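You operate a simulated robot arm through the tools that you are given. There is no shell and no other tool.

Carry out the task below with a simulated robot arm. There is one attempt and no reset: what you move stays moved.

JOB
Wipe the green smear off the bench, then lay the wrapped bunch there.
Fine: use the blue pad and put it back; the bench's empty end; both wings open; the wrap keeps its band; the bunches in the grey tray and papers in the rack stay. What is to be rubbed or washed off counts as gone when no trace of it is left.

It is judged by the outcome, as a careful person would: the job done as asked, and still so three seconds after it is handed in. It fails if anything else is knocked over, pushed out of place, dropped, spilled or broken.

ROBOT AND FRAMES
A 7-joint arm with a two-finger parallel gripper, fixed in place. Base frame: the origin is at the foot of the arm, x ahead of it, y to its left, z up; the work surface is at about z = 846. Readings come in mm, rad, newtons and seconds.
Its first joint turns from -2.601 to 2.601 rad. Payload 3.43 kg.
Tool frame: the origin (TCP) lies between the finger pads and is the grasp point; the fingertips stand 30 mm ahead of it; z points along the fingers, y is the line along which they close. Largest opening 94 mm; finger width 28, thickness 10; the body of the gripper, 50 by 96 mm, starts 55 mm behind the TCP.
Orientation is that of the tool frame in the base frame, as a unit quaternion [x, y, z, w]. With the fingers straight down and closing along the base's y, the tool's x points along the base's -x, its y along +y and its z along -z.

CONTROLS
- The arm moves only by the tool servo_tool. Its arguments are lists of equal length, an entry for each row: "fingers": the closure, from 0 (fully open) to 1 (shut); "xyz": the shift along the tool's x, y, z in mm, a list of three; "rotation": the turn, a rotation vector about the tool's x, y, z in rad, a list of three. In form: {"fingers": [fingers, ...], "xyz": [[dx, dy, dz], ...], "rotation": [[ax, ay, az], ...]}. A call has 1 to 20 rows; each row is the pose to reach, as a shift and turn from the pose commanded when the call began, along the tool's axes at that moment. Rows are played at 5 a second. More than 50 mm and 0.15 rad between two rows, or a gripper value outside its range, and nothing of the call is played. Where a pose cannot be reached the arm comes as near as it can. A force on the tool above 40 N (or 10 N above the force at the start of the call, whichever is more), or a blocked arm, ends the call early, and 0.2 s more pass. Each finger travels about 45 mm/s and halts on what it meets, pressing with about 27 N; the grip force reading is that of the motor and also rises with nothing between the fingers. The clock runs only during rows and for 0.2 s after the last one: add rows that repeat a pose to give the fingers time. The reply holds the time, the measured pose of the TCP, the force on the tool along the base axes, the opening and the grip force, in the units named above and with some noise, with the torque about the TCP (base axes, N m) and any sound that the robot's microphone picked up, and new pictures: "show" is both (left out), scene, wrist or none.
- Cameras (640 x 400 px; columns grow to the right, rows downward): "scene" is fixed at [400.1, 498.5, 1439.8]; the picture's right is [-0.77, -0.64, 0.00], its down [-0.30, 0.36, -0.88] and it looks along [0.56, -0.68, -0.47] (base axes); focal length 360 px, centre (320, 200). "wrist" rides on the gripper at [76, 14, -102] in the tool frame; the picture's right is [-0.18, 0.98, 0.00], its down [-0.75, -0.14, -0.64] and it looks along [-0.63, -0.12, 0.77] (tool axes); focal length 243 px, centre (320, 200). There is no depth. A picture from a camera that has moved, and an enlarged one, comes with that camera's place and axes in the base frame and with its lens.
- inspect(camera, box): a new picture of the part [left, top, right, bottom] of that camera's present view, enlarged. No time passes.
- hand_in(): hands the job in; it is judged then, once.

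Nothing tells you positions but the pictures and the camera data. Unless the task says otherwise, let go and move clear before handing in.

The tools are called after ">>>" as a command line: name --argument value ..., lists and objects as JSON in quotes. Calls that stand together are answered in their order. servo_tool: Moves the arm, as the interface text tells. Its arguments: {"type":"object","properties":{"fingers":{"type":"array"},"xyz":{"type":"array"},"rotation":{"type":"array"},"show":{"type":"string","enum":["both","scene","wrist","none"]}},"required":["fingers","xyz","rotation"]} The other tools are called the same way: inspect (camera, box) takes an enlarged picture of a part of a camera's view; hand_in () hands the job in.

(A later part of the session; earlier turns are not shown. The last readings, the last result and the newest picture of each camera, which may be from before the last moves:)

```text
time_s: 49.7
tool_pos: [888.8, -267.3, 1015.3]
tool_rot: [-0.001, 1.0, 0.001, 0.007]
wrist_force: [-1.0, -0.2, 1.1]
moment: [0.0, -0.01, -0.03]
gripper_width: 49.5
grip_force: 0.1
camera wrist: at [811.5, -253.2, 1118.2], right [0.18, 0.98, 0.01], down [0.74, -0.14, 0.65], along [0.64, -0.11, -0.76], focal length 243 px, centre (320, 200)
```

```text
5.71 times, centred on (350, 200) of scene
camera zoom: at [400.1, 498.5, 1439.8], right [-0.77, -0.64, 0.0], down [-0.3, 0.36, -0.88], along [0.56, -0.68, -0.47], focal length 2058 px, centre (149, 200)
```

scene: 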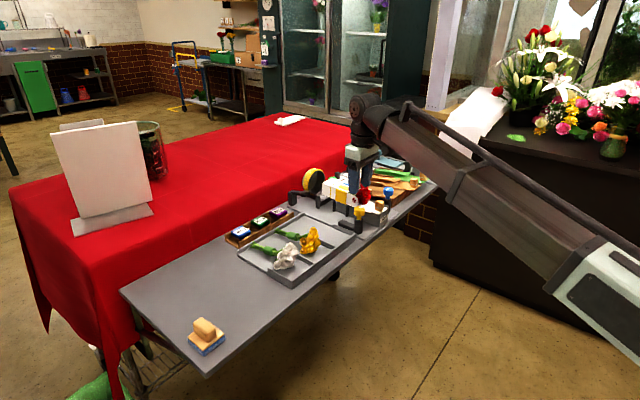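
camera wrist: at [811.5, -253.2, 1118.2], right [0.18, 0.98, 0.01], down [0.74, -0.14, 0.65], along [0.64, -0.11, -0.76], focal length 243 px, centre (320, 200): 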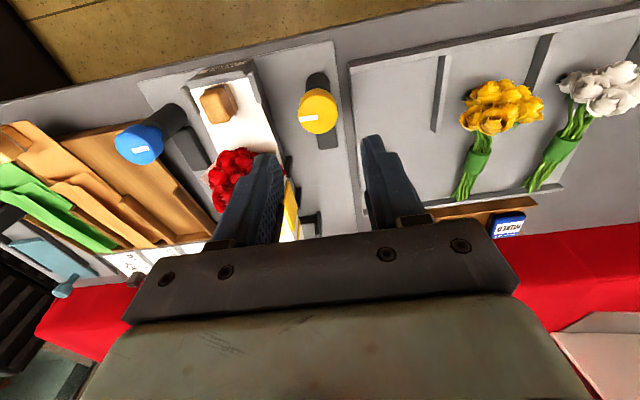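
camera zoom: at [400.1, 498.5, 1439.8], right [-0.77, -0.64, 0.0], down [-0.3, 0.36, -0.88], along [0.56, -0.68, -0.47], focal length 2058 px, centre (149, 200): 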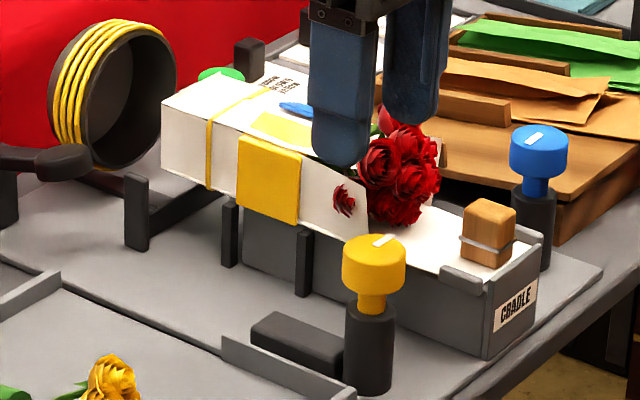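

I'm aligned above the yellow knob, whose top is at about z 920. Descending with a 50 mm opening so the tips straddle its cap.

>>> servo_tool --fingers '[0.47, 0.47, 0.47, 0.47, 0.47]' --xyz '[[2, 0, 30], [2, 0, 55], [2, 0, 70], [2, 0, 80], [2, 0, 80]]' --rotation '[[0, 0, 0], [0, 0, 0], [0, 0, 0], [0, 0, 0], [0, 0, 0]]'

>>> inspect --camera "wrist" --box '[220, 60, 420, 220]'

>>> inspect --camera "scene" --box '[320, 165, 400, 235]'

```text
time_s: 50.9
tool_pos: [886.3, -264.8, 935.6]
tool_rot: [-0.001, 1.0, 0.002, 0.007]
wrist_force: [0.3, 0.3, 0.1]
moment: [-0.05, -0.05, -0.01]
gripper_width: 49.9
grip_force: 0.1
camera wrist: at [808.3, -251.0, 1037.6], right [0.18, 0.98, 0.01], down [0.74, -0.14, 0.65], along [0.64, -0.11, -0.76], focal length 243 px, centre (320, 200)
```

scene: 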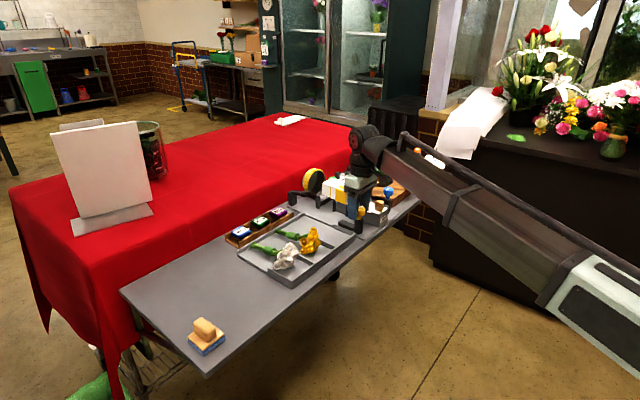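
wrist: 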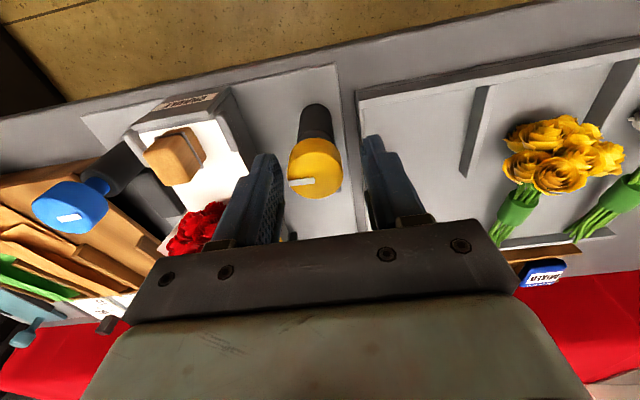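

```text
2.50 times, centred on (320, 140) of wrist
camera zoom: at [808.3, -251.0, 1037.6], right [0.18, 0.98, 0.01], down [0.74, -0.14, 0.65], along [0.64, -0.11, -0.76], focal length 606 px, centre (320, 350)
```

zoom: 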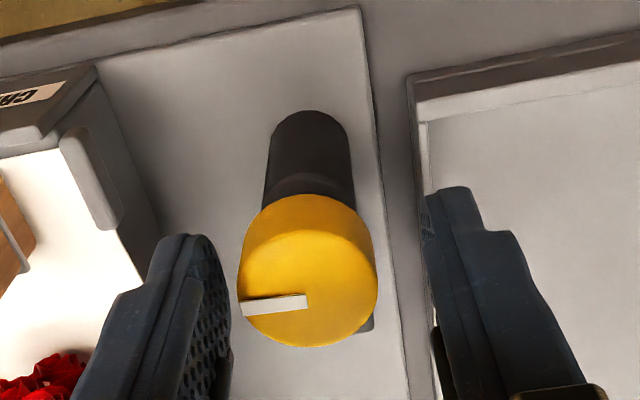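

```text
5.71 times, centred on (360, 200) of scene
camera zoom: at [400.1, 498.5, 1439.8], right [-0.77, -0.64, 0.0], down [-0.3, 0.36, -0.88], along [0.56, -0.68, -0.47], focal length 2058 px, centre (91, 200)
```

zoom: 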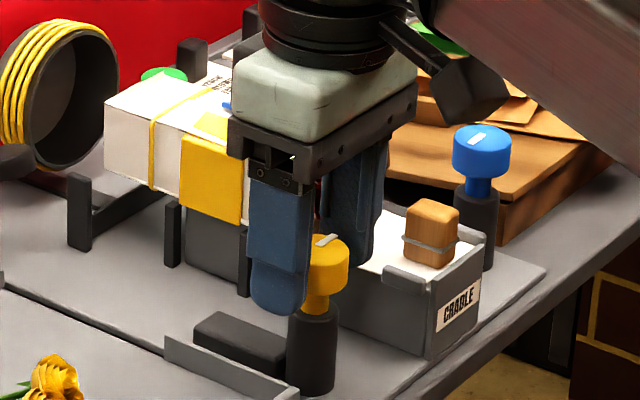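

The fingers straddle the cap; shifting 2–3 mm to centre and closing on it.

>>> servo_tool --fingers '[0.47, 0.6, 0.7, 0.8, 0.8]' --xyz '[[-1.5, -2.5, 0], [-1.5, -2.5, 0], [-1.5, -2.5, 0], [-1.5, -2.5, 0], [-1.5, -2.5, 0]]' --rotation '[[0, 0, 0], [0, 0, 0], [0, 0, 0], [0, 0, 0], [0, 0, 0]]' --show "none"

>>> inspect --camera "wrist" --box '[220, 60, 420, 220]'

```text
time_s: 52.1
tool_pos: [887.9, -268.0, 935.2]
tool_rot: [-0.001, 1.0, 0.001, 0.006]
wrist_force: [-0.2, 1.4, -1.1]
moment: [0.08, -0.03, 0.02]
gripper_width: 31.5
grip_force: 44.9
```

```text
2.50 times, centred on (320, 140) of wrist
camera zoom: at [810.2, -253.9, 1036.7], right [0.18, 0.98, 0.01], down [0.74, -0.14, 0.65], along [0.64, -0.11, -0.76], focal length 606 px, centre (320, 350)
```

zoom: 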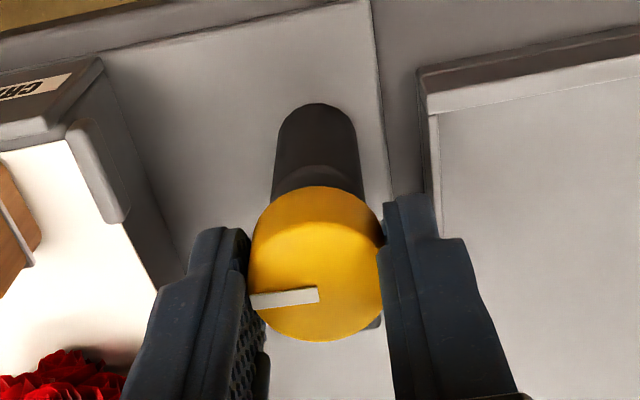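

The cap is gripped at 31.5 mm. I'll try a small twist to feel which way it turns.

>>> servo_tool --fingers '[0.85, 0.85, 0.85]' --xyz '[[0, 0, 0], [0, 0, 0], [0, 0, 0]]' --rotation '[[0, 0, 0.1], [0, 0, 0.2], [0, 0, 0.2]]' --show "none"

>>> inspect --camera "wrist" --box '[220, 60, 420, 220]'

>>> inspect --camera "scene" --box '[310, 165, 390, 235]'

```text
time_s: 52.9
tool_pos: [887.9, -268.2, 935.0]
tool_rot: [0.099, 0.995, 0.004, 0.008]
wrist_force: [0.8, 1.4, 2.8]
moment: [0.02, 0.11, 0.55]
gripper_width: 31.3
grip_force: 45.1
```

```text
2.50 times, centred on (320, 140) of wrist
camera zoom: at [814.1, -239.4, 1036.9], right [0.38, 0.93, 0.01], down [0.7, -0.29, 0.65], along [0.61, -0.24, -0.76], focal length 606 px, centre (320, 350)
```

zoom: 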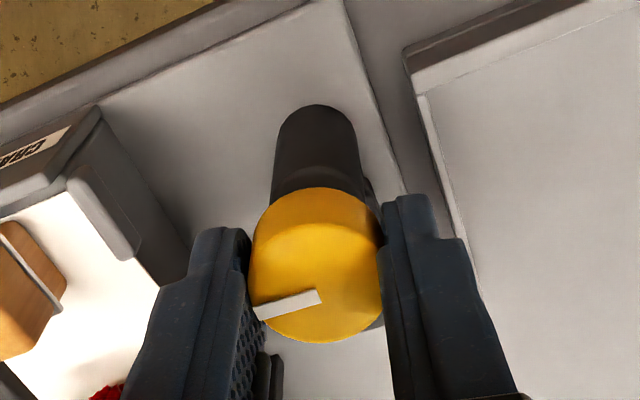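

```text
5.71 times, centred on (350, 200) of scene
camera zoom: at [400.1, 498.5, 1439.8], right [-0.77, -0.64, 0.0], down [-0.3, 0.36, -0.88], along [0.56, -0.68, -0.47], focal length 2058 px, centre (149, 200)
```

zoom: 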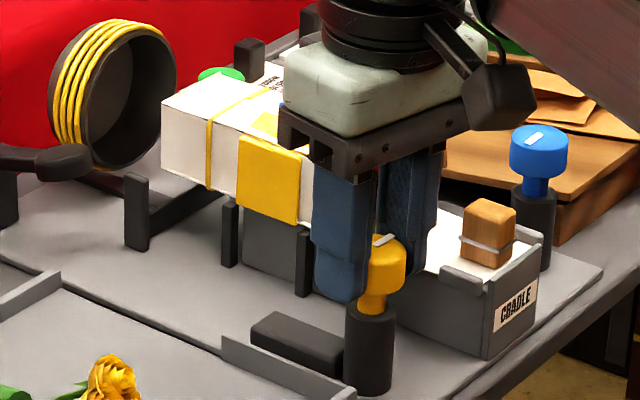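

Turning this way the fingers slipped round a knob that hardly moved (0.55 N m). Trying the opposite direction.

>>> servo_tool --fingers '[0.85, 0.85, 0.85, 0.85, 0.85]' --xyz '[[0, 0, 0], [0, 0, 0], [0, 0, 0], [0, 0, 0], [0, 0, 0]]' --rotation '[[0, 0, -0.1], [0, 0, -0.2], [0, 0, -0.3], [0, 0, -0.4], [0, 0, -0.4]]' --show "none"

>>> inspect --camera "wrist" --box '[220, 60, 420, 220]'

>>> inspect --camera "scene" --box '[310, 165, 390, 235]'

```text
time_s: 54.1
tool_pos: [887.9, -268.3, 934.7]
tool_rot: [-0.101, 0.995, 0.001, 0.008]
wrist_force: [0.9, 15.9, 0.3]
moment: [0.54, 0.13, -0.02]
gripper_width: 31.3
grip_force: 45.2
```

```text
2.50 times, centred on (320, 140) of wrist
camera zoom: at [808.5, -269.2, 1036.7], right [-0.02, 1.0, 0.01], down [0.76, 0.01, 0.65], along [0.65, 0.02, -0.76], focal length 606 px, centre (320, 350)
```

zoom: 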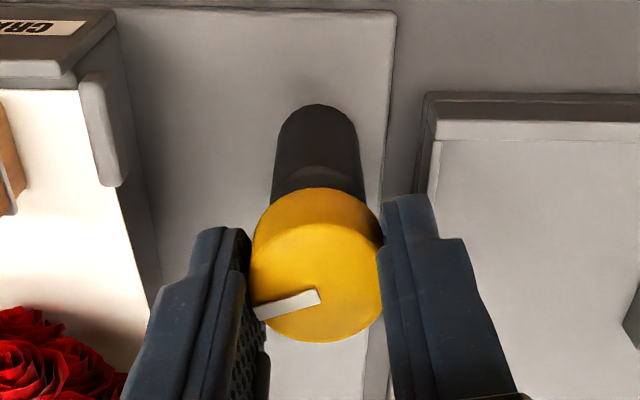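

```text
5.71 times, centred on (350, 200) of scene
camera zoom: at [400.1, 498.5, 1439.8], right [-0.77, -0.64, 0.0], down [-0.3, 0.36, -0.88], along [0.56, -0.68, -0.47], focal length 2058 px, centre (149, 200)
```

zoom: 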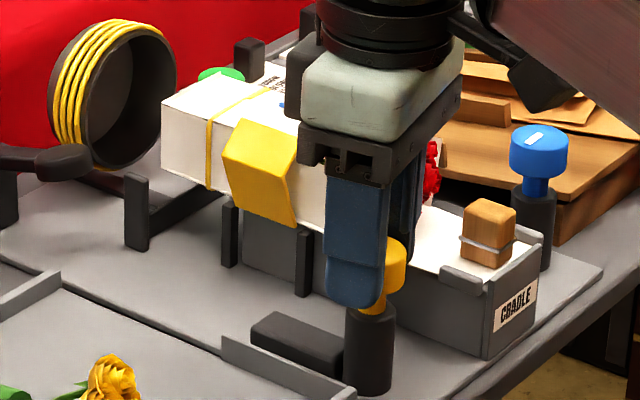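

That's the direction: the knob turned and the yellow wing began to swing outward. Continuing the same way in steps.

>>> servo_tool --fingers '[0.85, 0.85, 0.85, 0.85, 0.85, 0.85, 0.85]' --xyz '[[0, 0, 0], [0, 0, 0], [0, 0, 0], [0, 0, 0], [0, 0, 0], [0, 0, 0], [0, 0, 0]]' --rotation '[[0, 0, -0.1], [0, 0, -0.2], [0, 0, -0.3], [0, 0, -0.4], [0, 0, -0.5], [0, 0, -0.6], [0, 0, -0.6]]' --show "none"

>>> inspect --camera "wrist" --box '[220, 60, 420, 220]'

>>> inspect --camera "scene" --box '[310, 165, 390, 235]'

```text
time_s: 55.7
tool_pos: [887.7, -266.6, 934.1]
tool_rot: [-0.392, 0.92, 0.002, 0.007]
wrist_force: [-13.8, 28.2, -8.7]
moment: [0.56, 0.12, -0.07]
gripper_width: 31.5
grip_force: 45.1
```

```text
2.50 times, centred on (320, 140) of wrist
camera zoom: at [822.5, -312.0, 1036.7], right [-0.58, 0.81, 0.0], down [0.62, 0.44, 0.65], along [0.53, 0.38, -0.76], focal length 606 px, centre (320, 350)
```

zoom: 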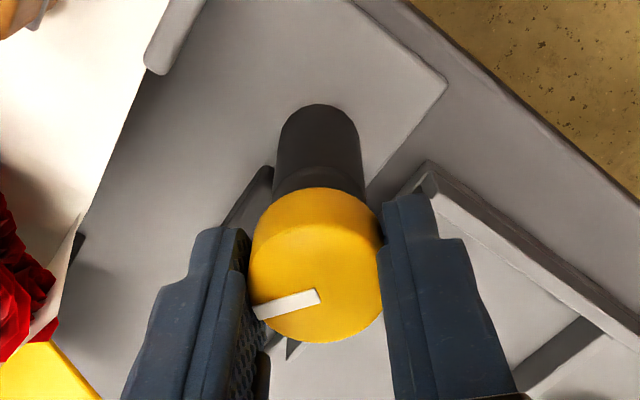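

```text
5.71 times, centred on (350, 200) of scene
camera zoom: at [400.1, 498.5, 1439.8], right [-0.77, -0.64, 0.0], down [-0.3, 0.36, -0.88], along [0.56, -0.68, -0.47], focal length 2058 px, centre (149, 200)
```

zoom: 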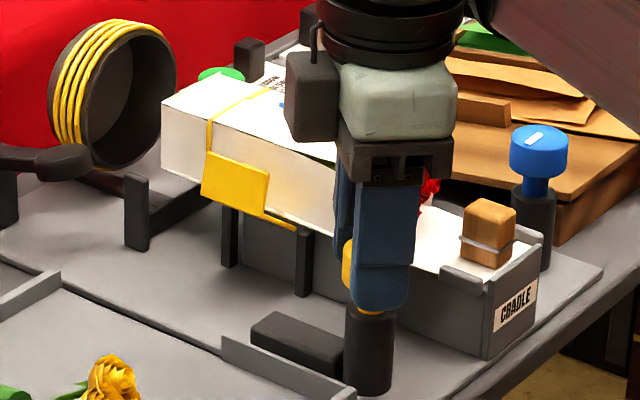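

The yellow wing is swinging open, but lateral force has built to about 31 N because I'm slightly off the knob axis. I'll shift about 2 mm to relieve it before continuing.

>>> servo_tool --fingers '[0.85, 0.85]' --xyz '[[-0.4, 1.0, 0], [-0.75, 2.1, 0]]' --rotation '[[0, 0, 0], [0, 0, 0]]' --show "none"

```text
time_s: 56.3
tool_pos: [887.0, -266.3, 934.1]
tool_rot: [-0.39, 0.921, -0.001, 0.008]
wrist_force: [-2.8, 18.1, 6.6]
moment: [0.65, 0.63, -0.02]
gripper_width: 31.3
grip_force: 45.2
```

Force eased. The knob axis seems about 4 mm nearer the base than my grip centre, so I'll continue turning while shifting the TCP along the matching arc.

>>> servo_tool --fingers '[0.85, 0.85, 0.85, 0.85, 0.85, 0.85, 0.85, 0.85]' --xyz '[[-0.3, 0.8, 0], [-0.4, 1.2, 0], [-0.4, 1.6, 0], [-0.5, 2.0, 0], [-0.5, 2.4, 0], [-0.5, 2.6, 0], [-0.5, 2.8, 0], [-0.5, 2.8, 0]]' --rotation '[[0, 0, 0], [0, 0, -0.1], [0, 0, -0.2], [0, 0, -0.3], [0, 0, -0.4], [0, 0, -0.5], [0, 0, -0.6], [0, 0, -0.6]]'

>>> inspect --camera "wrist" --box '[220, 60, 420, 220]'

>>> inspect --camera "scene" --box '[310, 165, 390, 235]'

```text
time_s: 58.1
tool_pos: [885.5, -265.8, 933.7]
tool_rot: [-0.645, 0.764, -0.005, 0.006]
wrist_force: [16.6, -15.7, 16.5]
moment: [0.33, -0.33, 0.11]
gripper_width: 31.2
grip_force: 45.4
camera wrist: at [857.1, -338.4, 1037.3], right [-0.94, 0.35, -0.01], down [0.26, 0.72, 0.65], along [0.23, 0.6, -0.76], focal length 243 px, centre (320, 200)
```

scene: 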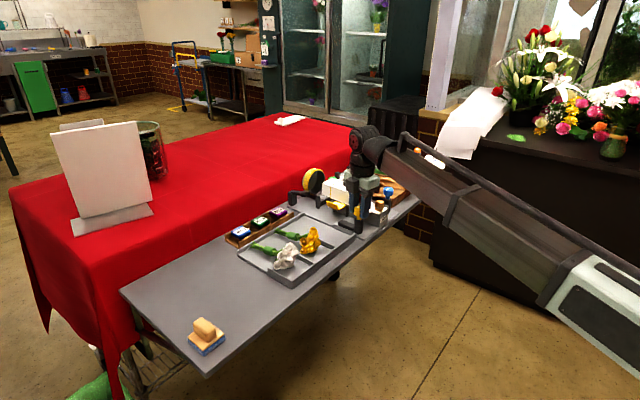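
wrist: 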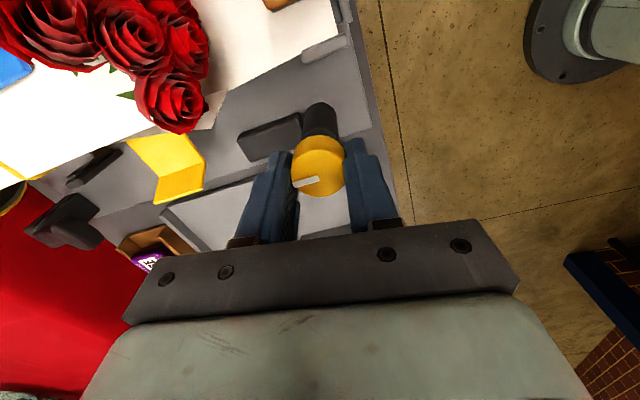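

```text
2.50 times, centred on (320, 140) of wrist
camera zoom: at [857.1, -338.4, 1037.3], right [-0.94, 0.35, -0.01], down [0.26, 0.72, 0.65], along [0.23, 0.6, -0.76], focal length 606 px, centre (320, 350)
```

zoom: 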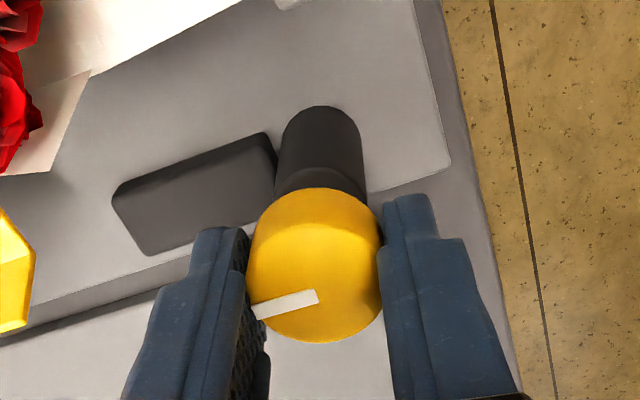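

```text
5.71 times, centred on (350, 200) of scene
camera zoom: at [400.1, 498.5, 1439.8], right [-0.77, -0.64, 0.0], down [-0.3, 0.36, -0.88], along [0.56, -0.68, -0.47], focal length 2058 px, centre (149, 200)
```

zoom: 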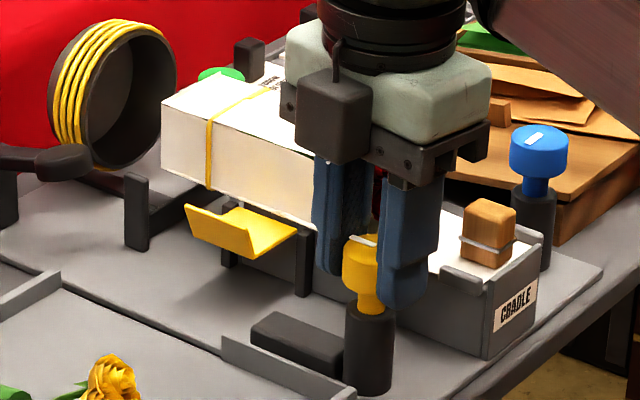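

The yellow wing is now folded down flat with the mark pointing to the black slab, about a quarter turn. I'll relieve side force and nudge a bit further to see if it's at its stop.

>>> servo_tool --fingers '[0.85, 0.85, 0.85, 0.85]' --xyz '[[0.8, -1.0, -0.5], [0.9, -1.0, -0.5], [0.9, -1.0, -0.5], [0.9, -1.0, -0.5]]' --rotation '[[0, 0, 0], [0, 0, -0.1], [0, 0, -0.2], [0, 0, -0.2]]' --show "none"

>>> inspect --camera "wrist" --box '[220, 60, 420, 220]'

>>> inspect --camera "scene" --box '[310, 165, 390, 235]'

```text
time_s: 59.1
tool_pos: [886.0, -265.1, 933.8]
tool_rot: [0.718, -0.696, 0.003, -0.007]
wrist_force: [8.1, -1.4, 2.4]
moment: [-0.09, -0.37, -0.46]
gripper_width: 31.5
grip_force: 45.2
```

```text
2.50 times, centred on (320, 140) of wrist
camera zoom: at [872.1, -341.8, 1036.6], right [-0.99, 0.15, -0.01], down [0.11, 0.75, 0.65], along [0.11, 0.64, -0.76], focal length 606 px, centre (320, 350)
```

zoom: 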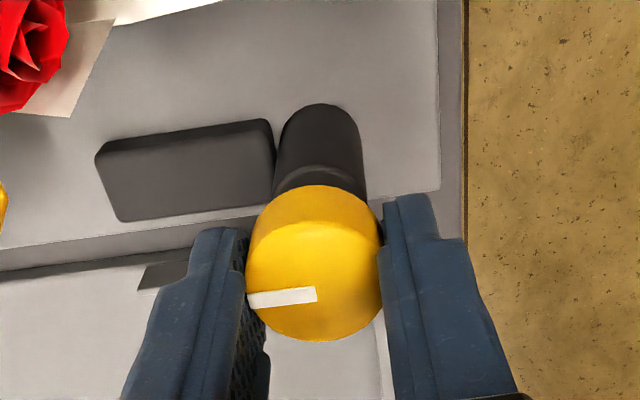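

```text
5.71 times, centred on (350, 200) of scene
camera zoom: at [400.1, 498.5, 1439.8], right [-0.77, -0.64, 0.0], down [-0.3, 0.36, -0.88], along [0.56, -0.68, -0.47], focal length 2058 px, centre (149, 200)
```

zoom: 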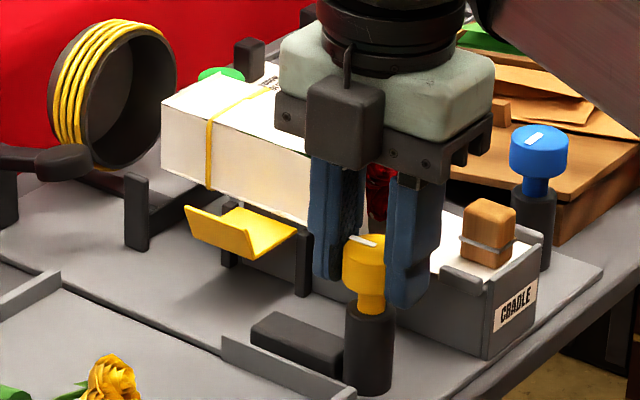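

It's at its stop (the fingers slipped on the knob), so the yellow wing is fully open. I'll release and rise well clear to see whether it stays.

>>> servo_tool --fingers '[0.7, 0.5, 0.45, 0.45, 0.45, 0.45, 0.45, 0.45]' --xyz '[[0, 0, 0], [0, 0, 0], [0, 0, 0], [0, 0, -20], [0, 0, -50], [0, 0, -90], [0, 0, -130], [0, 0, -130]]' --rotation '[[0, 0, 0], [0, 0, 0], [0, 0, 0], [0, 0, 0], [0, 0, 0], [0, 0, 0], [0, 0, 0], [0, 0, 0]]'

>>> inspect --camera "scene" --box '[310, 165, 390, 235]'

>>> inspect --camera "wrist" --box '[60, 0, 380, 200]'

```text
time_s: 60.9
tool_pos: [884.4, -268.8, 1064.7]
tool_rot: [0.717, -0.697, 0.004, -0.006]
wrist_force: [-0.1, 0.3, -0.4]
moment: [0.0, -0.01, 0.0]
gripper_width: 51.8
grip_force: 0.0
camera wrist: at [871.0, -344.9, 1168.1], right [-0.99, 0.15, -0.01], down [0.11, 0.75, 0.65], along [0.11, 0.64, -0.76], focal length 243 px, centre (320, 200)
```

scene: 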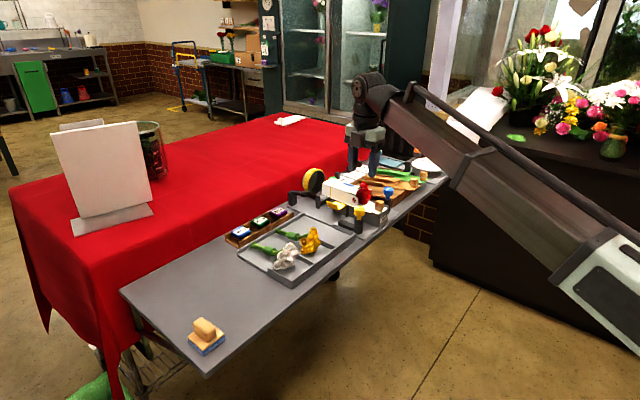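
wrist: 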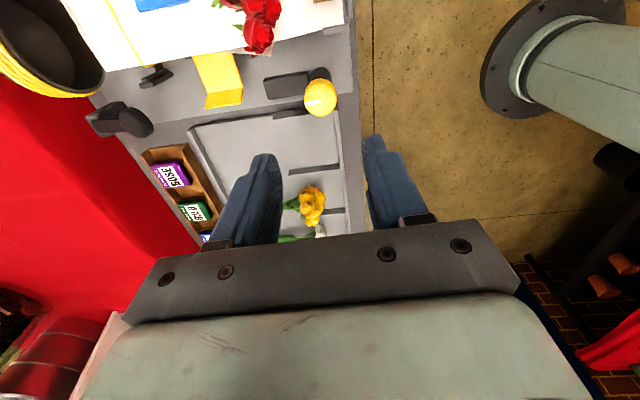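

```text
5.71 times, centred on (350, 200) of scene
camera zoom: at [400.1, 498.5, 1439.8], right [-0.77, -0.64, 0.0], down [-0.3, 0.36, -0.88], along [0.56, -0.68, -0.47], focal length 2058 px, centre (149, 200)
```

zoom: 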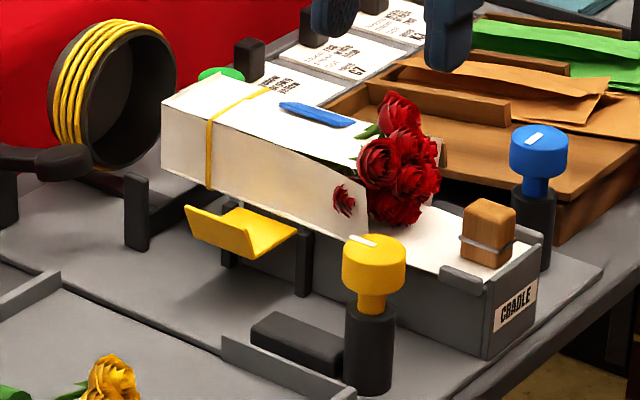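

```text
2.00 times, centred on (220, 100) of wrist
camera zoom: at [871.0, -344.9, 1168.1], right [-0.99, 0.15, -0.01], down [0.11, 0.75, 0.65], along [0.11, 0.64, -0.76], focal length 485 px, centre (520, 400)
```

zoom: 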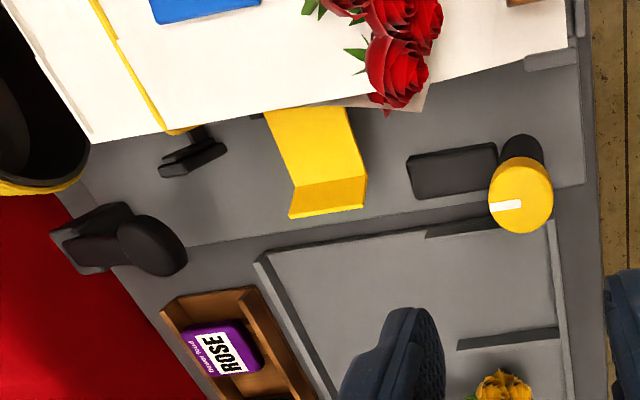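

The yellow wing stays open. Now I move over to the blue knob at about (885,-428), staying high.

>>> servo_tool --fingers '[0.45, 0.45, 0.45, 0.45, 0.45]' --xyz '[[40, 1, 0], [80, 2, 0], [120, 3, 0], [159.5, 3.9, 0], [159.5, 3.9, 30]]' --rotation '[[0, 0, 0], [0, 0, 0], [0, 0, 0], [0, 0, 0], [0, 0, 0]]'

>>> inspect --camera "wrist" --box '[220, 40, 420, 200]'

>>> inspect --camera "wrist" --box '[40, 0, 330, 180]'

```text
time_s: 62.1
tool_pos: [883.8, -425.0, 1033.1]
tool_rot: [0.718, -0.697, 0.004, -0.005]
wrist_force: [0.1, -0.2, 0.2]
moment: [0.03, 0.0, 0.01]
gripper_width: 51.7
grip_force: 0.0
camera wrist: at [871.5, -500.7, 1135.8], right [-0.99, 0.15, -0.01], down [0.11, 0.76, 0.65], along [0.11, 0.64, -0.76], focal length 243 px, centre (320, 200)
```

scene: 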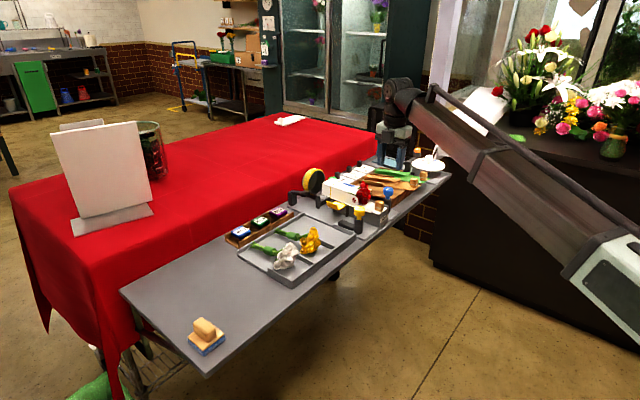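
wrist: 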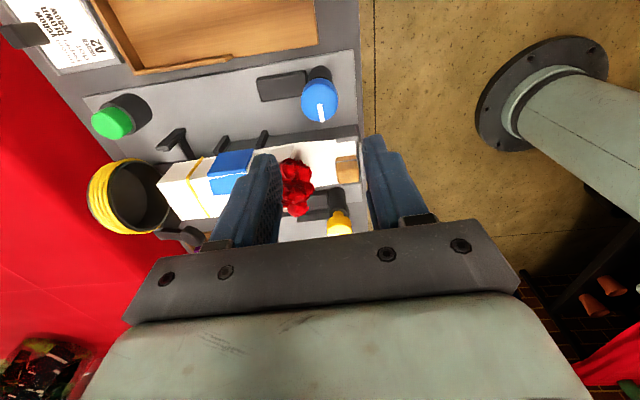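

```text
2.50 times, centred on (320, 120) of wrist
camera zoom: at [871.5, -500.7, 1135.8], right [-0.99, 0.15, -0.01], down [0.11, 0.76, 0.65], along [0.11, 0.64, -0.76], focal length 606 px, centre (320, 400)
```

zoom: 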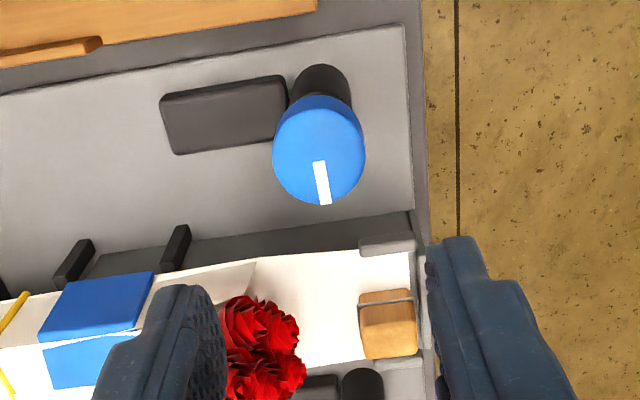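

```text
2.21 times, centred on (185, 90) of wrist
camera zoom: at [871.5, -500.7, 1135.8], right [-0.99, 0.15, -0.01], down [0.11, 0.76, 0.65], along [0.11, 0.64, -0.76], focal length 535 px, centre (618, 443)
```

zoom: 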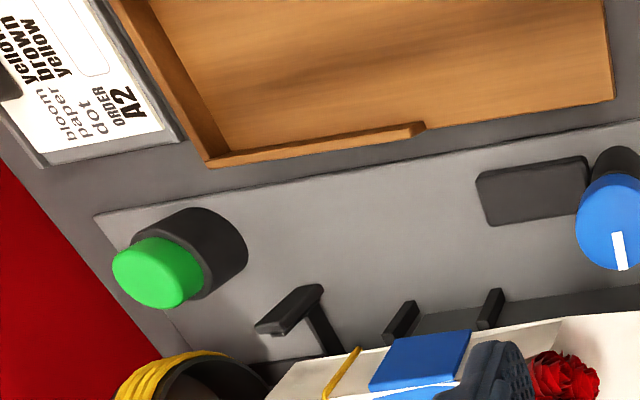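

The blue cap is centred near (885.5,-429). Aligning and descending over it.

>>> servo_tool --fingers '[0.45, 0.45, 0.45, 0.45, 0.45]' --xyz '[[4, -1.6, 30], [4, -1.6, 60], [4, -1.6, 83], [4, -1.6, 97], [4, -1.6, 97]]' --rotation '[[0, 0, 0], [0, 0, 0], [0, 0, 0], [0, 0, 0], [0, 0, 0]]' --show "none"

>>> inspect --camera "wrist" --box '[220, 60, 420, 220]'

>>> inspect --camera "scene" --box '[340, 150, 420, 220]'

```text
time_s: 63.3
tool_pos: [887.8, -428.2, 936.2]
tool_rot: [0.718, -0.696, 0.003, -0.006]
wrist_force: [-0.9, 0.1, 0.5]
moment: [-0.02, -0.01, 0.0]
gripper_width: 52.0
grip_force: 0.0
```

```text
2.50 times, centred on (320, 140) of wrist
camera zoom: at [874.0, -504.7, 1039.8], right [-0.99, 0.15, -0.01], down [0.11, 0.76, 0.65], along [0.11, 0.64, -0.76], focal length 606 px, centre (320, 350)
```

zoom: 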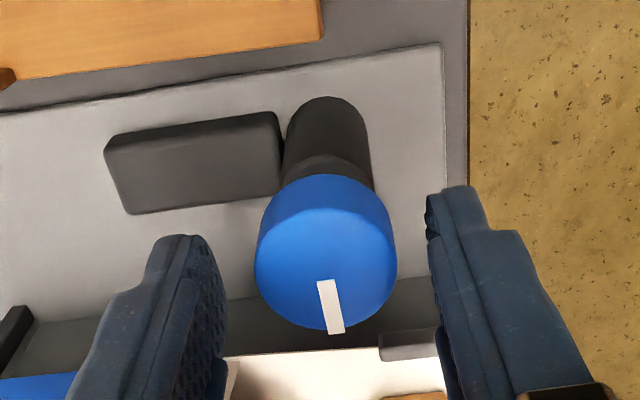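

```text
5.71 times, centred on (380, 185) of scene
camera zoom: at [400.1, 498.5, 1439.8], right [-0.77, -0.64, 0.0], down [-0.3, 0.36, -0.88], along [0.56, -0.68, -0.47], focal length 2058 px, centre (-23, 286)
```

zoom: 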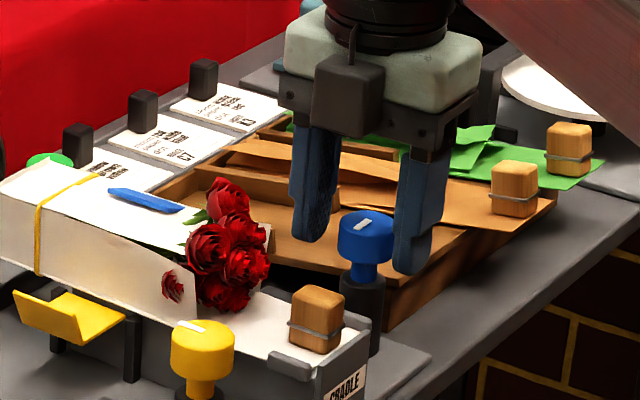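

Aligned over the blue cap; centring by 1–2 mm and closing.

>>> servo_tool --fingers '[0.45, 0.6, 0.7, 0.85, 0.85]' --xyz '[[1.5, 1.5, 0], [1.5, 1.5, 0], [1.5, 1.5, 0], [1.5, 1.5, 0], [1.5, 1.5, 0]]' --rotation '[[0, 0, 0], [0, 0, 0], [0, 0, 0], [0, 0, 0], [0, 0, 0]]' --show "none"

>>> inspect --camera "wrist" --box '[220, 60, 420, 220]'

```text
time_s: 64.5
tool_pos: [884.9, -429.5, 936.6]
tool_rot: [0.718, -0.696, 0.004, -0.006]
wrist_force: [-2.4, 0.3, -1.1]
moment: [-0.01, 0.07, 0.03]
gripper_width: 31.4
grip_force: 44.9
```

```text
2.50 times, centred on (320, 140) of wrist
camera zoom: at [871.9, -506.5, 1039.0], right [-0.99, 0.15, -0.01], down [0.11, 0.75, 0.65], along [0.11, 0.64, -0.76], focal length 606 px, centre (320, 350)
```

zoom: 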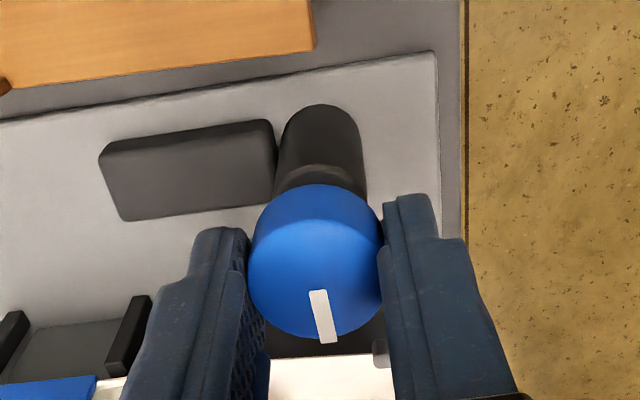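

The blue cap is gripped. By symmetry it should open clockwise from above, so I'll turn that way in steps.

>>> servo_tool --fingers '[0.85, 0.85, 0.85, 0.85, 0.85]' --xyz '[[0, 0, 0], [0, 0, 0], [0, 0, 0], [0, 0, 0], [0, 0, 0]]' --rotation '[[0, 0, 0.1], [0, 0, 0.2], [0, 0, 0.3], [0, 0, 0.4], [0, 0, 0.4]]' --show "none"

>>> inspect --camera "wrist" --box '[220, 60, 420, 220]'

>>> inspect --camera "scene" --box '[310, 150, 420, 230]'

```text
time_s: 65.7
tool_pos: [886.0, -430.9, 936.0]
tool_rot: [-0.565, 0.825, -0.002, 0.006]
wrist_force: [-6.3, 2.8, -23.0]
moment: [-0.6, 0.36, -0.02]
gripper_width: 31.1
grip_force: 45.0
```

```text
2.50 times, centred on (320, 140) of wrist
camera zoom: at [844.0, -496.0, 1038.7], right [-0.85, 0.53, -0.01], down [0.4, 0.65, 0.65], along [0.35, 0.55, -0.76], focal length 606 px, centre (320, 350)
```

zoom: 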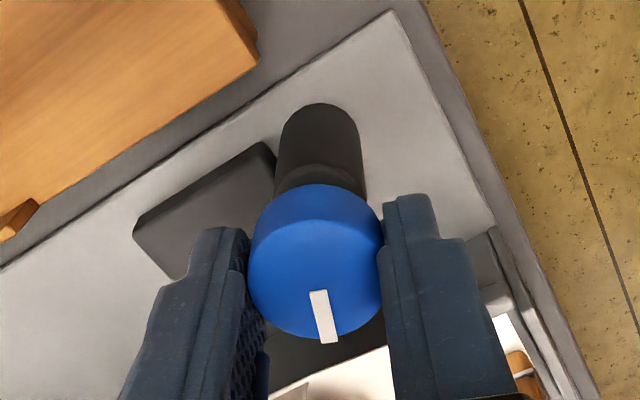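

```text
5.00 times, centred on (365, 190) of scene
camera zoom: at [400.1, 498.5, 1439.8], right [-0.77, -0.64, 0.0], down [-0.3, 0.36, -0.88], along [0.56, -0.68, -0.47], focal length 1801 px, centre (95, 250)
```

zoom: 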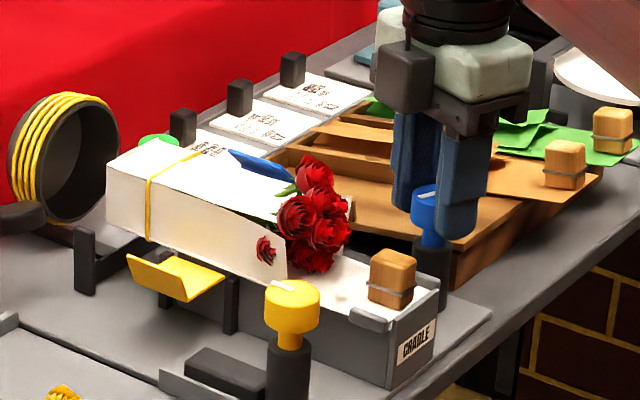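

The blue wing is lifting. Continuing the turn, lowering half a millimetre to relieve vertical load.

>>> servo_tool --fingers '[0.85, 0.85, 0.85, 0.85, 0.85, 0.85, 0.85]' --xyz '[[0.2, 0, 0.7], [0.2, 0, 0.7], [0.2, 0, 0.7], [0.2, 0, 0.7], [0.2, 0, 0.7], [0.2, 0, 0.7], [0.2, 0, 0.7]]' --rotation '[[0, 0, 0.1], [0, 0, 0.2], [0, 0, 0.3], [0, 0, 0.4], [0, 0, 0.5], [0, 0, 0.6], [0, 0, 0.6]]' --show "none"

>>> inspect --camera "wrist" --box '[220, 60, 420, 220]'

>>> inspect --camera "scene" --box '[310, 150, 420, 230]'

```text
time_s: 67.3
tool_pos: [887.7, -431.5, 937.2]
tool_rot: [-0.295, 0.956, 0.001, 0.006]
wrist_force: [-6.5, -1.5, -18.3]
moment: [0.05, 0.04, -0.05]
gripper_width: 31.6
grip_force: 45.2
```

```text
2.50 times, centred on (320, 140) of wrist
camera zoom: at [814.7, -462.0, 1038.6], right [-0.4, 0.92, 0.0], down [0.69, 0.31, 0.65], along [0.6, 0.26, -0.76], focal length 606 px, centre (320, 350)
```

zoom: 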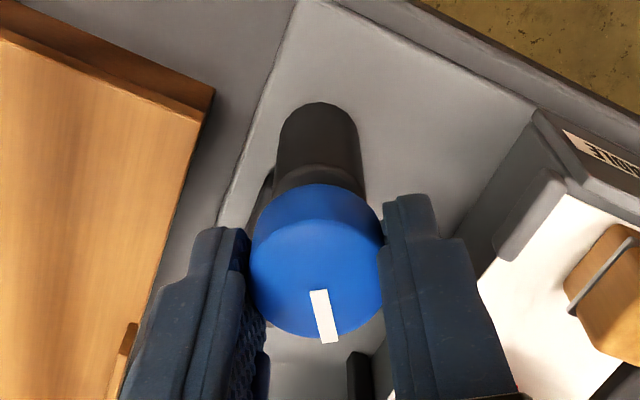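

```text
5.00 times, centred on (365, 190) of scene
camera zoom: at [400.1, 498.5, 1439.8], right [-0.77, -0.64, 0.0], down [-0.3, 0.36, -0.88], along [0.56, -0.68, -0.47], focal length 1801 px, centre (95, 250)
```

zoom: 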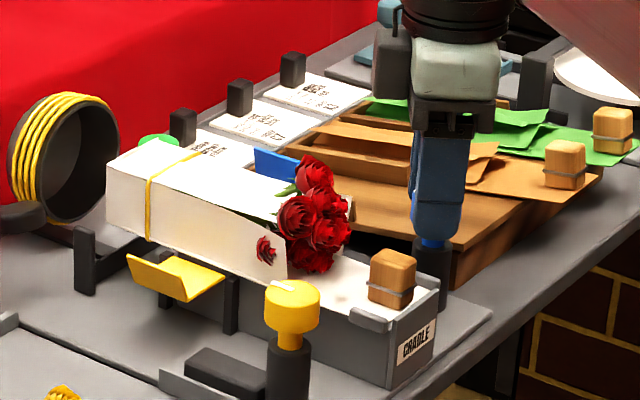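

It has turned about 1 rad and the wing is opening. Continuing to the stop.

>>> servo_tool --fingers '[0.85, 0.85, 0.85, 0.85, 0.85, 0.85, 0.85, 0.85]' --xyz '[[0, 0, 0.6], [0, 0, 0.6], [0, 0, 0.6], [0, 0, 0.6], [0, 0, 0.6], [0, 0, 0.6], [0, 0, 0.6], [0, 0, 0.6]]' --rotation '[[0, 0, 0.1], [0, 0, 0.2], [0, 0, 0.3], [0, 0, 0.4], [0, 0, 0.5], [0, 0, 0.6], [0, 0, 0.7], [0, 0, 0.7]]' --show "none"

>>> inspect --camera "wrist" --box '[220, 60, 420, 220]'

>>> inspect --camera "scene" --box '[310, 150, 420, 230]'

```text
time_s: 69.1
tool_pos: [887.3, -432.6, 935.6]
tool_rot: [0.05, 0.999, 0.001, 0.009]
wrist_force: [10.9, -23.2, 10.9]
moment: [-0.57, -0.55, 0.25]
gripper_width: 31.2
grip_force: 44.9
```

```text
2.50 times, centred on (320, 140) of wrist
camera zoom: at [811.7, -410.1, 1038.4], right [0.28, 0.96, 0.01], down [0.72, -0.22, 0.65], along [0.63, -0.18, -0.76], focal length 606 px, centre (320, 350)
```

zoom: 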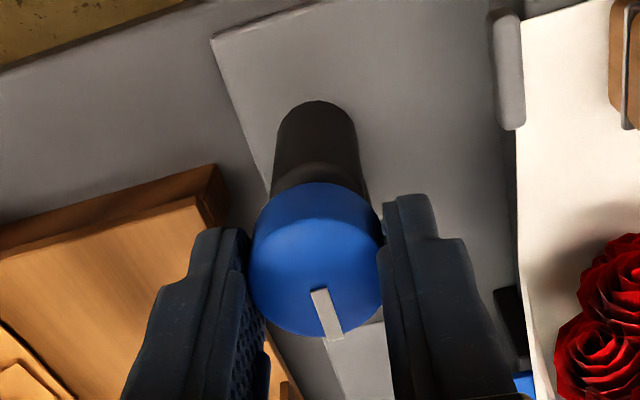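

```text
5.00 times, centred on (365, 190) of scene
camera zoom: at [400.1, 498.5, 1439.8], right [-0.77, -0.64, 0.0], down [-0.3, 0.36, -0.88], along [0.56, -0.68, -0.47], focal length 1801 px, centre (95, 250)
```

zoom: 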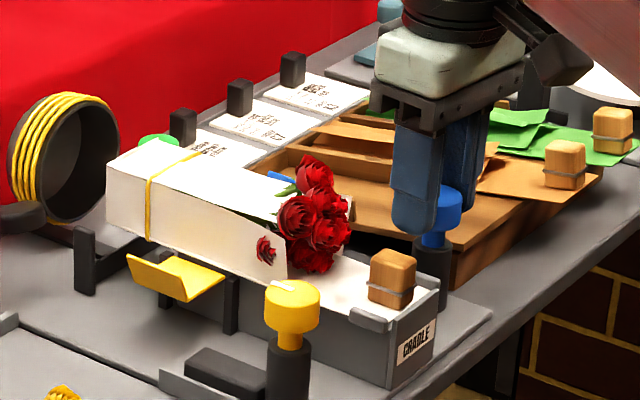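

The blue knob has reached its stop. Releasing with a modest opening and rising to look at both wings.

>>> servo_tool --fingers '[0.7, 0.57, 0.57, 0.57, 0.57, 0.57, 0.45, 0.2, 0.0]' --xyz '[[0, 0, 0], [0, 0, 0], [0, 0, 0], [0, 0, -15], [0, 0, -45], [0, 0, -85], [0, 0, -130], [0, 0, -165], [0, 0, -190]]' --rotation '[[0, 0, 0], [0, 0, 0], [0, 0, 0], [0, 0, 0], [0, 0, 0], [0, 0, 0], [0, 0, -0.03], [0, 0, -0.06], [0, 0, -0.1]]'

>>> inspect --camera "scene" --box '[310, 150, 420, 230]'

>>> inspect --camera "wrist" --box '[260, 20, 460, 180]'

```text
time_s: 71.1
tool_pos: [884.3, -430.0, 1128.1]
tool_rot: [-0.002, 1.0, 0.002, 0.007]
wrist_force: [-0.1, -0.5, -0.4]
moment: [0.0, -0.02, -0.01]
gripper_width: 94.3
grip_force: 0.1
camera wrist: at [806.9, -416.2, 1229.5], right [0.18, 0.98, 0.01], down [0.74, -0.14, 0.65], along [0.64, -0.11, -0.76], focal length 243 px, centre (320, 200)
```

scene: 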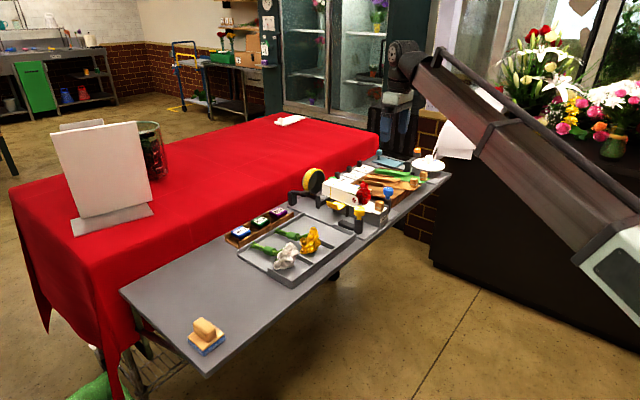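
wrist: 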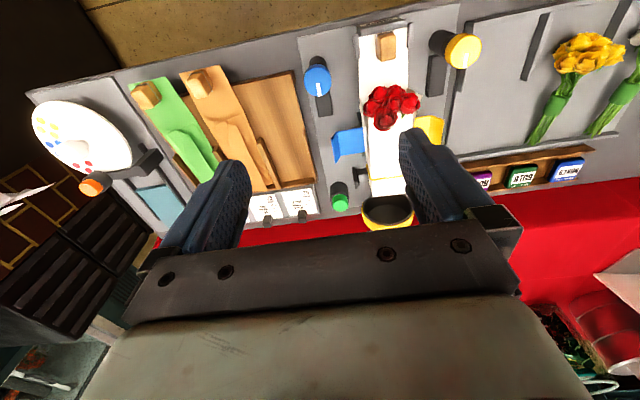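

```text
5.00 times, centred on (365, 190) of scene
camera zoom: at [400.1, 498.5, 1439.8], right [-0.77, -0.64, 0.0], down [-0.3, 0.36, -0.88], along [0.56, -0.68, -0.47], focal length 1801 px, centre (95, 250)
```

zoom: 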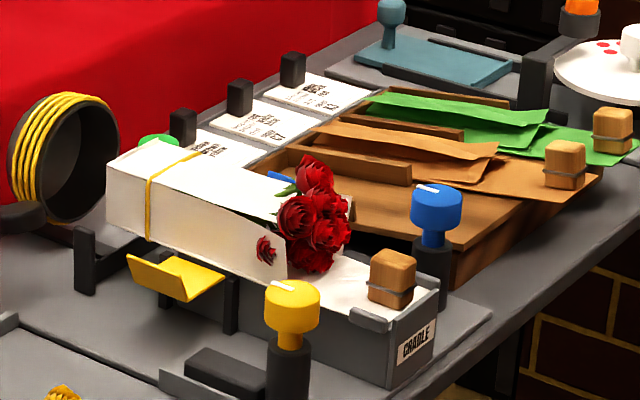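

```text
2.50 times, centred on (360, 100) of wrist
camera zoom: at [806.9, -416.2, 1229.5], right [0.18, 0.98, 0.01], down [0.74, -0.14, 0.65], along [0.64, -0.11, -0.76], focal length 606 px, centre (220, 450)
```

zoom: 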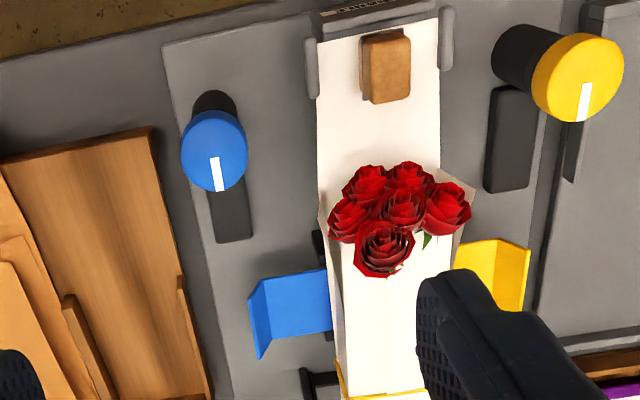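

Both wings are now open with marks pointing at their slabs. Next I'll take the wrapped bunch between wing hinges and band (x≈980), approaching from above with the fingers fully open.

>>> servo_tool --fingers '[0, 0, 0, 0, 0]' --xyz '[[-32, 27, 10], [-64, 54, 20], [-96, 82, 30], [-96, 82, 60], [-96, 82, 60]]' --rotation '[[0, 0, 0], [0, 0, 0], [0, 0, 0], [0, 0, 0], [0, 0, 0]]'

>>> inspect --camera "wrist" --box '[220, 20, 420, 180]'

>>> inspect --camera "wrist" --box '[230, 100, 410, 240]'

>>> inspect --camera "scene" --box '[290, 150, 390, 230]'

```text
time_s: 72.3
tool_pos: [981.8, -346.9, 1069.0]
tool_rot: [-0.001, 1.0, 0.002, 0.007]
wrist_force: [0.3, 0.0, 0.5]
moment: [-0.01, -0.02, 0.0]
gripper_width: 94.1
grip_force: 0.2
camera wrist: at [904.0, -332.9, 1170.7], right [0.18, 0.98, 0.01], down [0.74, -0.14, 0.65], along [0.64, -0.11, -0.76], focal length 243 px, centre (320, 200)
```

scene: 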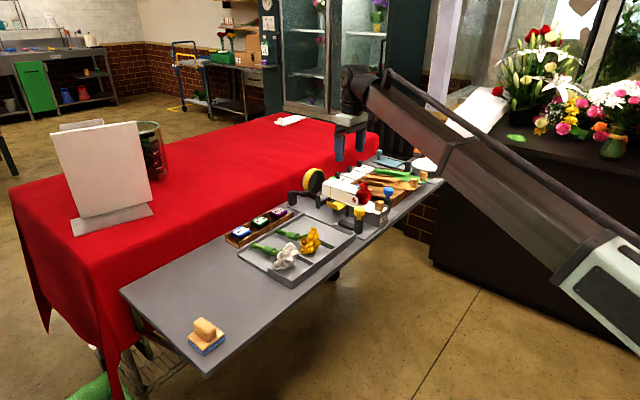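
wrist: 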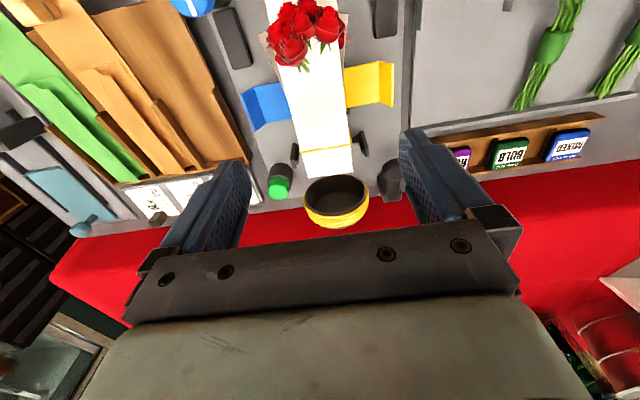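

```text
2.50 times, centred on (320, 100) of wrist
camera zoom: at [904.0, -332.9, 1170.7], right [0.18, 0.98, 0.01], down [0.74, -0.14, 0.65], along [0.64, -0.11, -0.76], focal length 606 px, centre (320, 450)
```

zoom: 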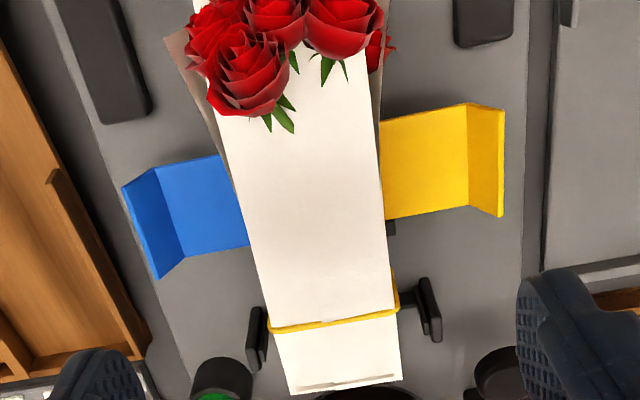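

```text
2.86 times, centred on (320, 170) of wrist
camera zoom: at [904.0, -332.9, 1170.7], right [0.18, 0.98, 0.01], down [0.74, -0.14, 0.65], along [0.64, -0.11, -0.76], focal length 693 px, centre (320, 286)
```

zoom: 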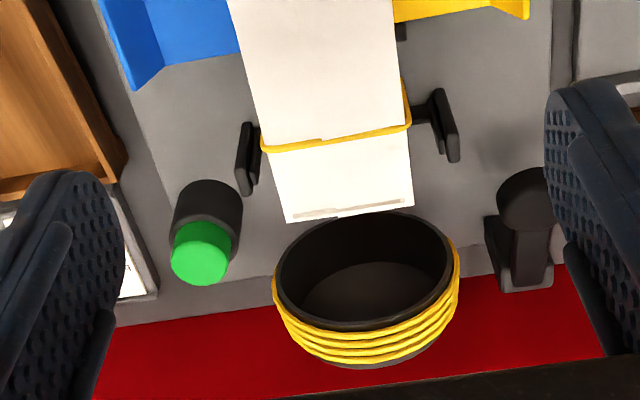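

```text
5.00 times, centred on (340, 190) of scene
camera zoom: at [400.1, 498.5, 1439.8], right [-0.77, -0.64, 0.0], down [-0.3, 0.36, -0.88], along [0.56, -0.68, -0.47], focal length 1801 px, centre (220, 250)
```

zoom: 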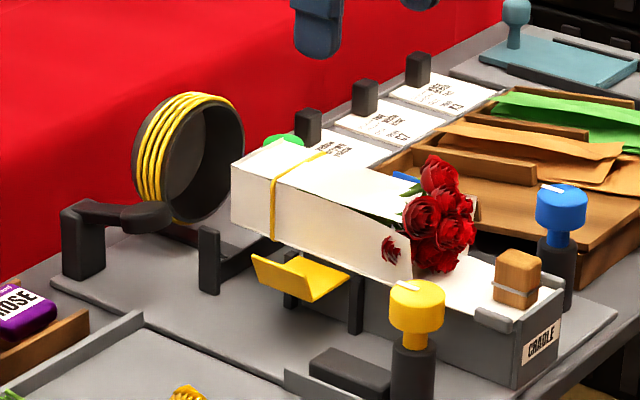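

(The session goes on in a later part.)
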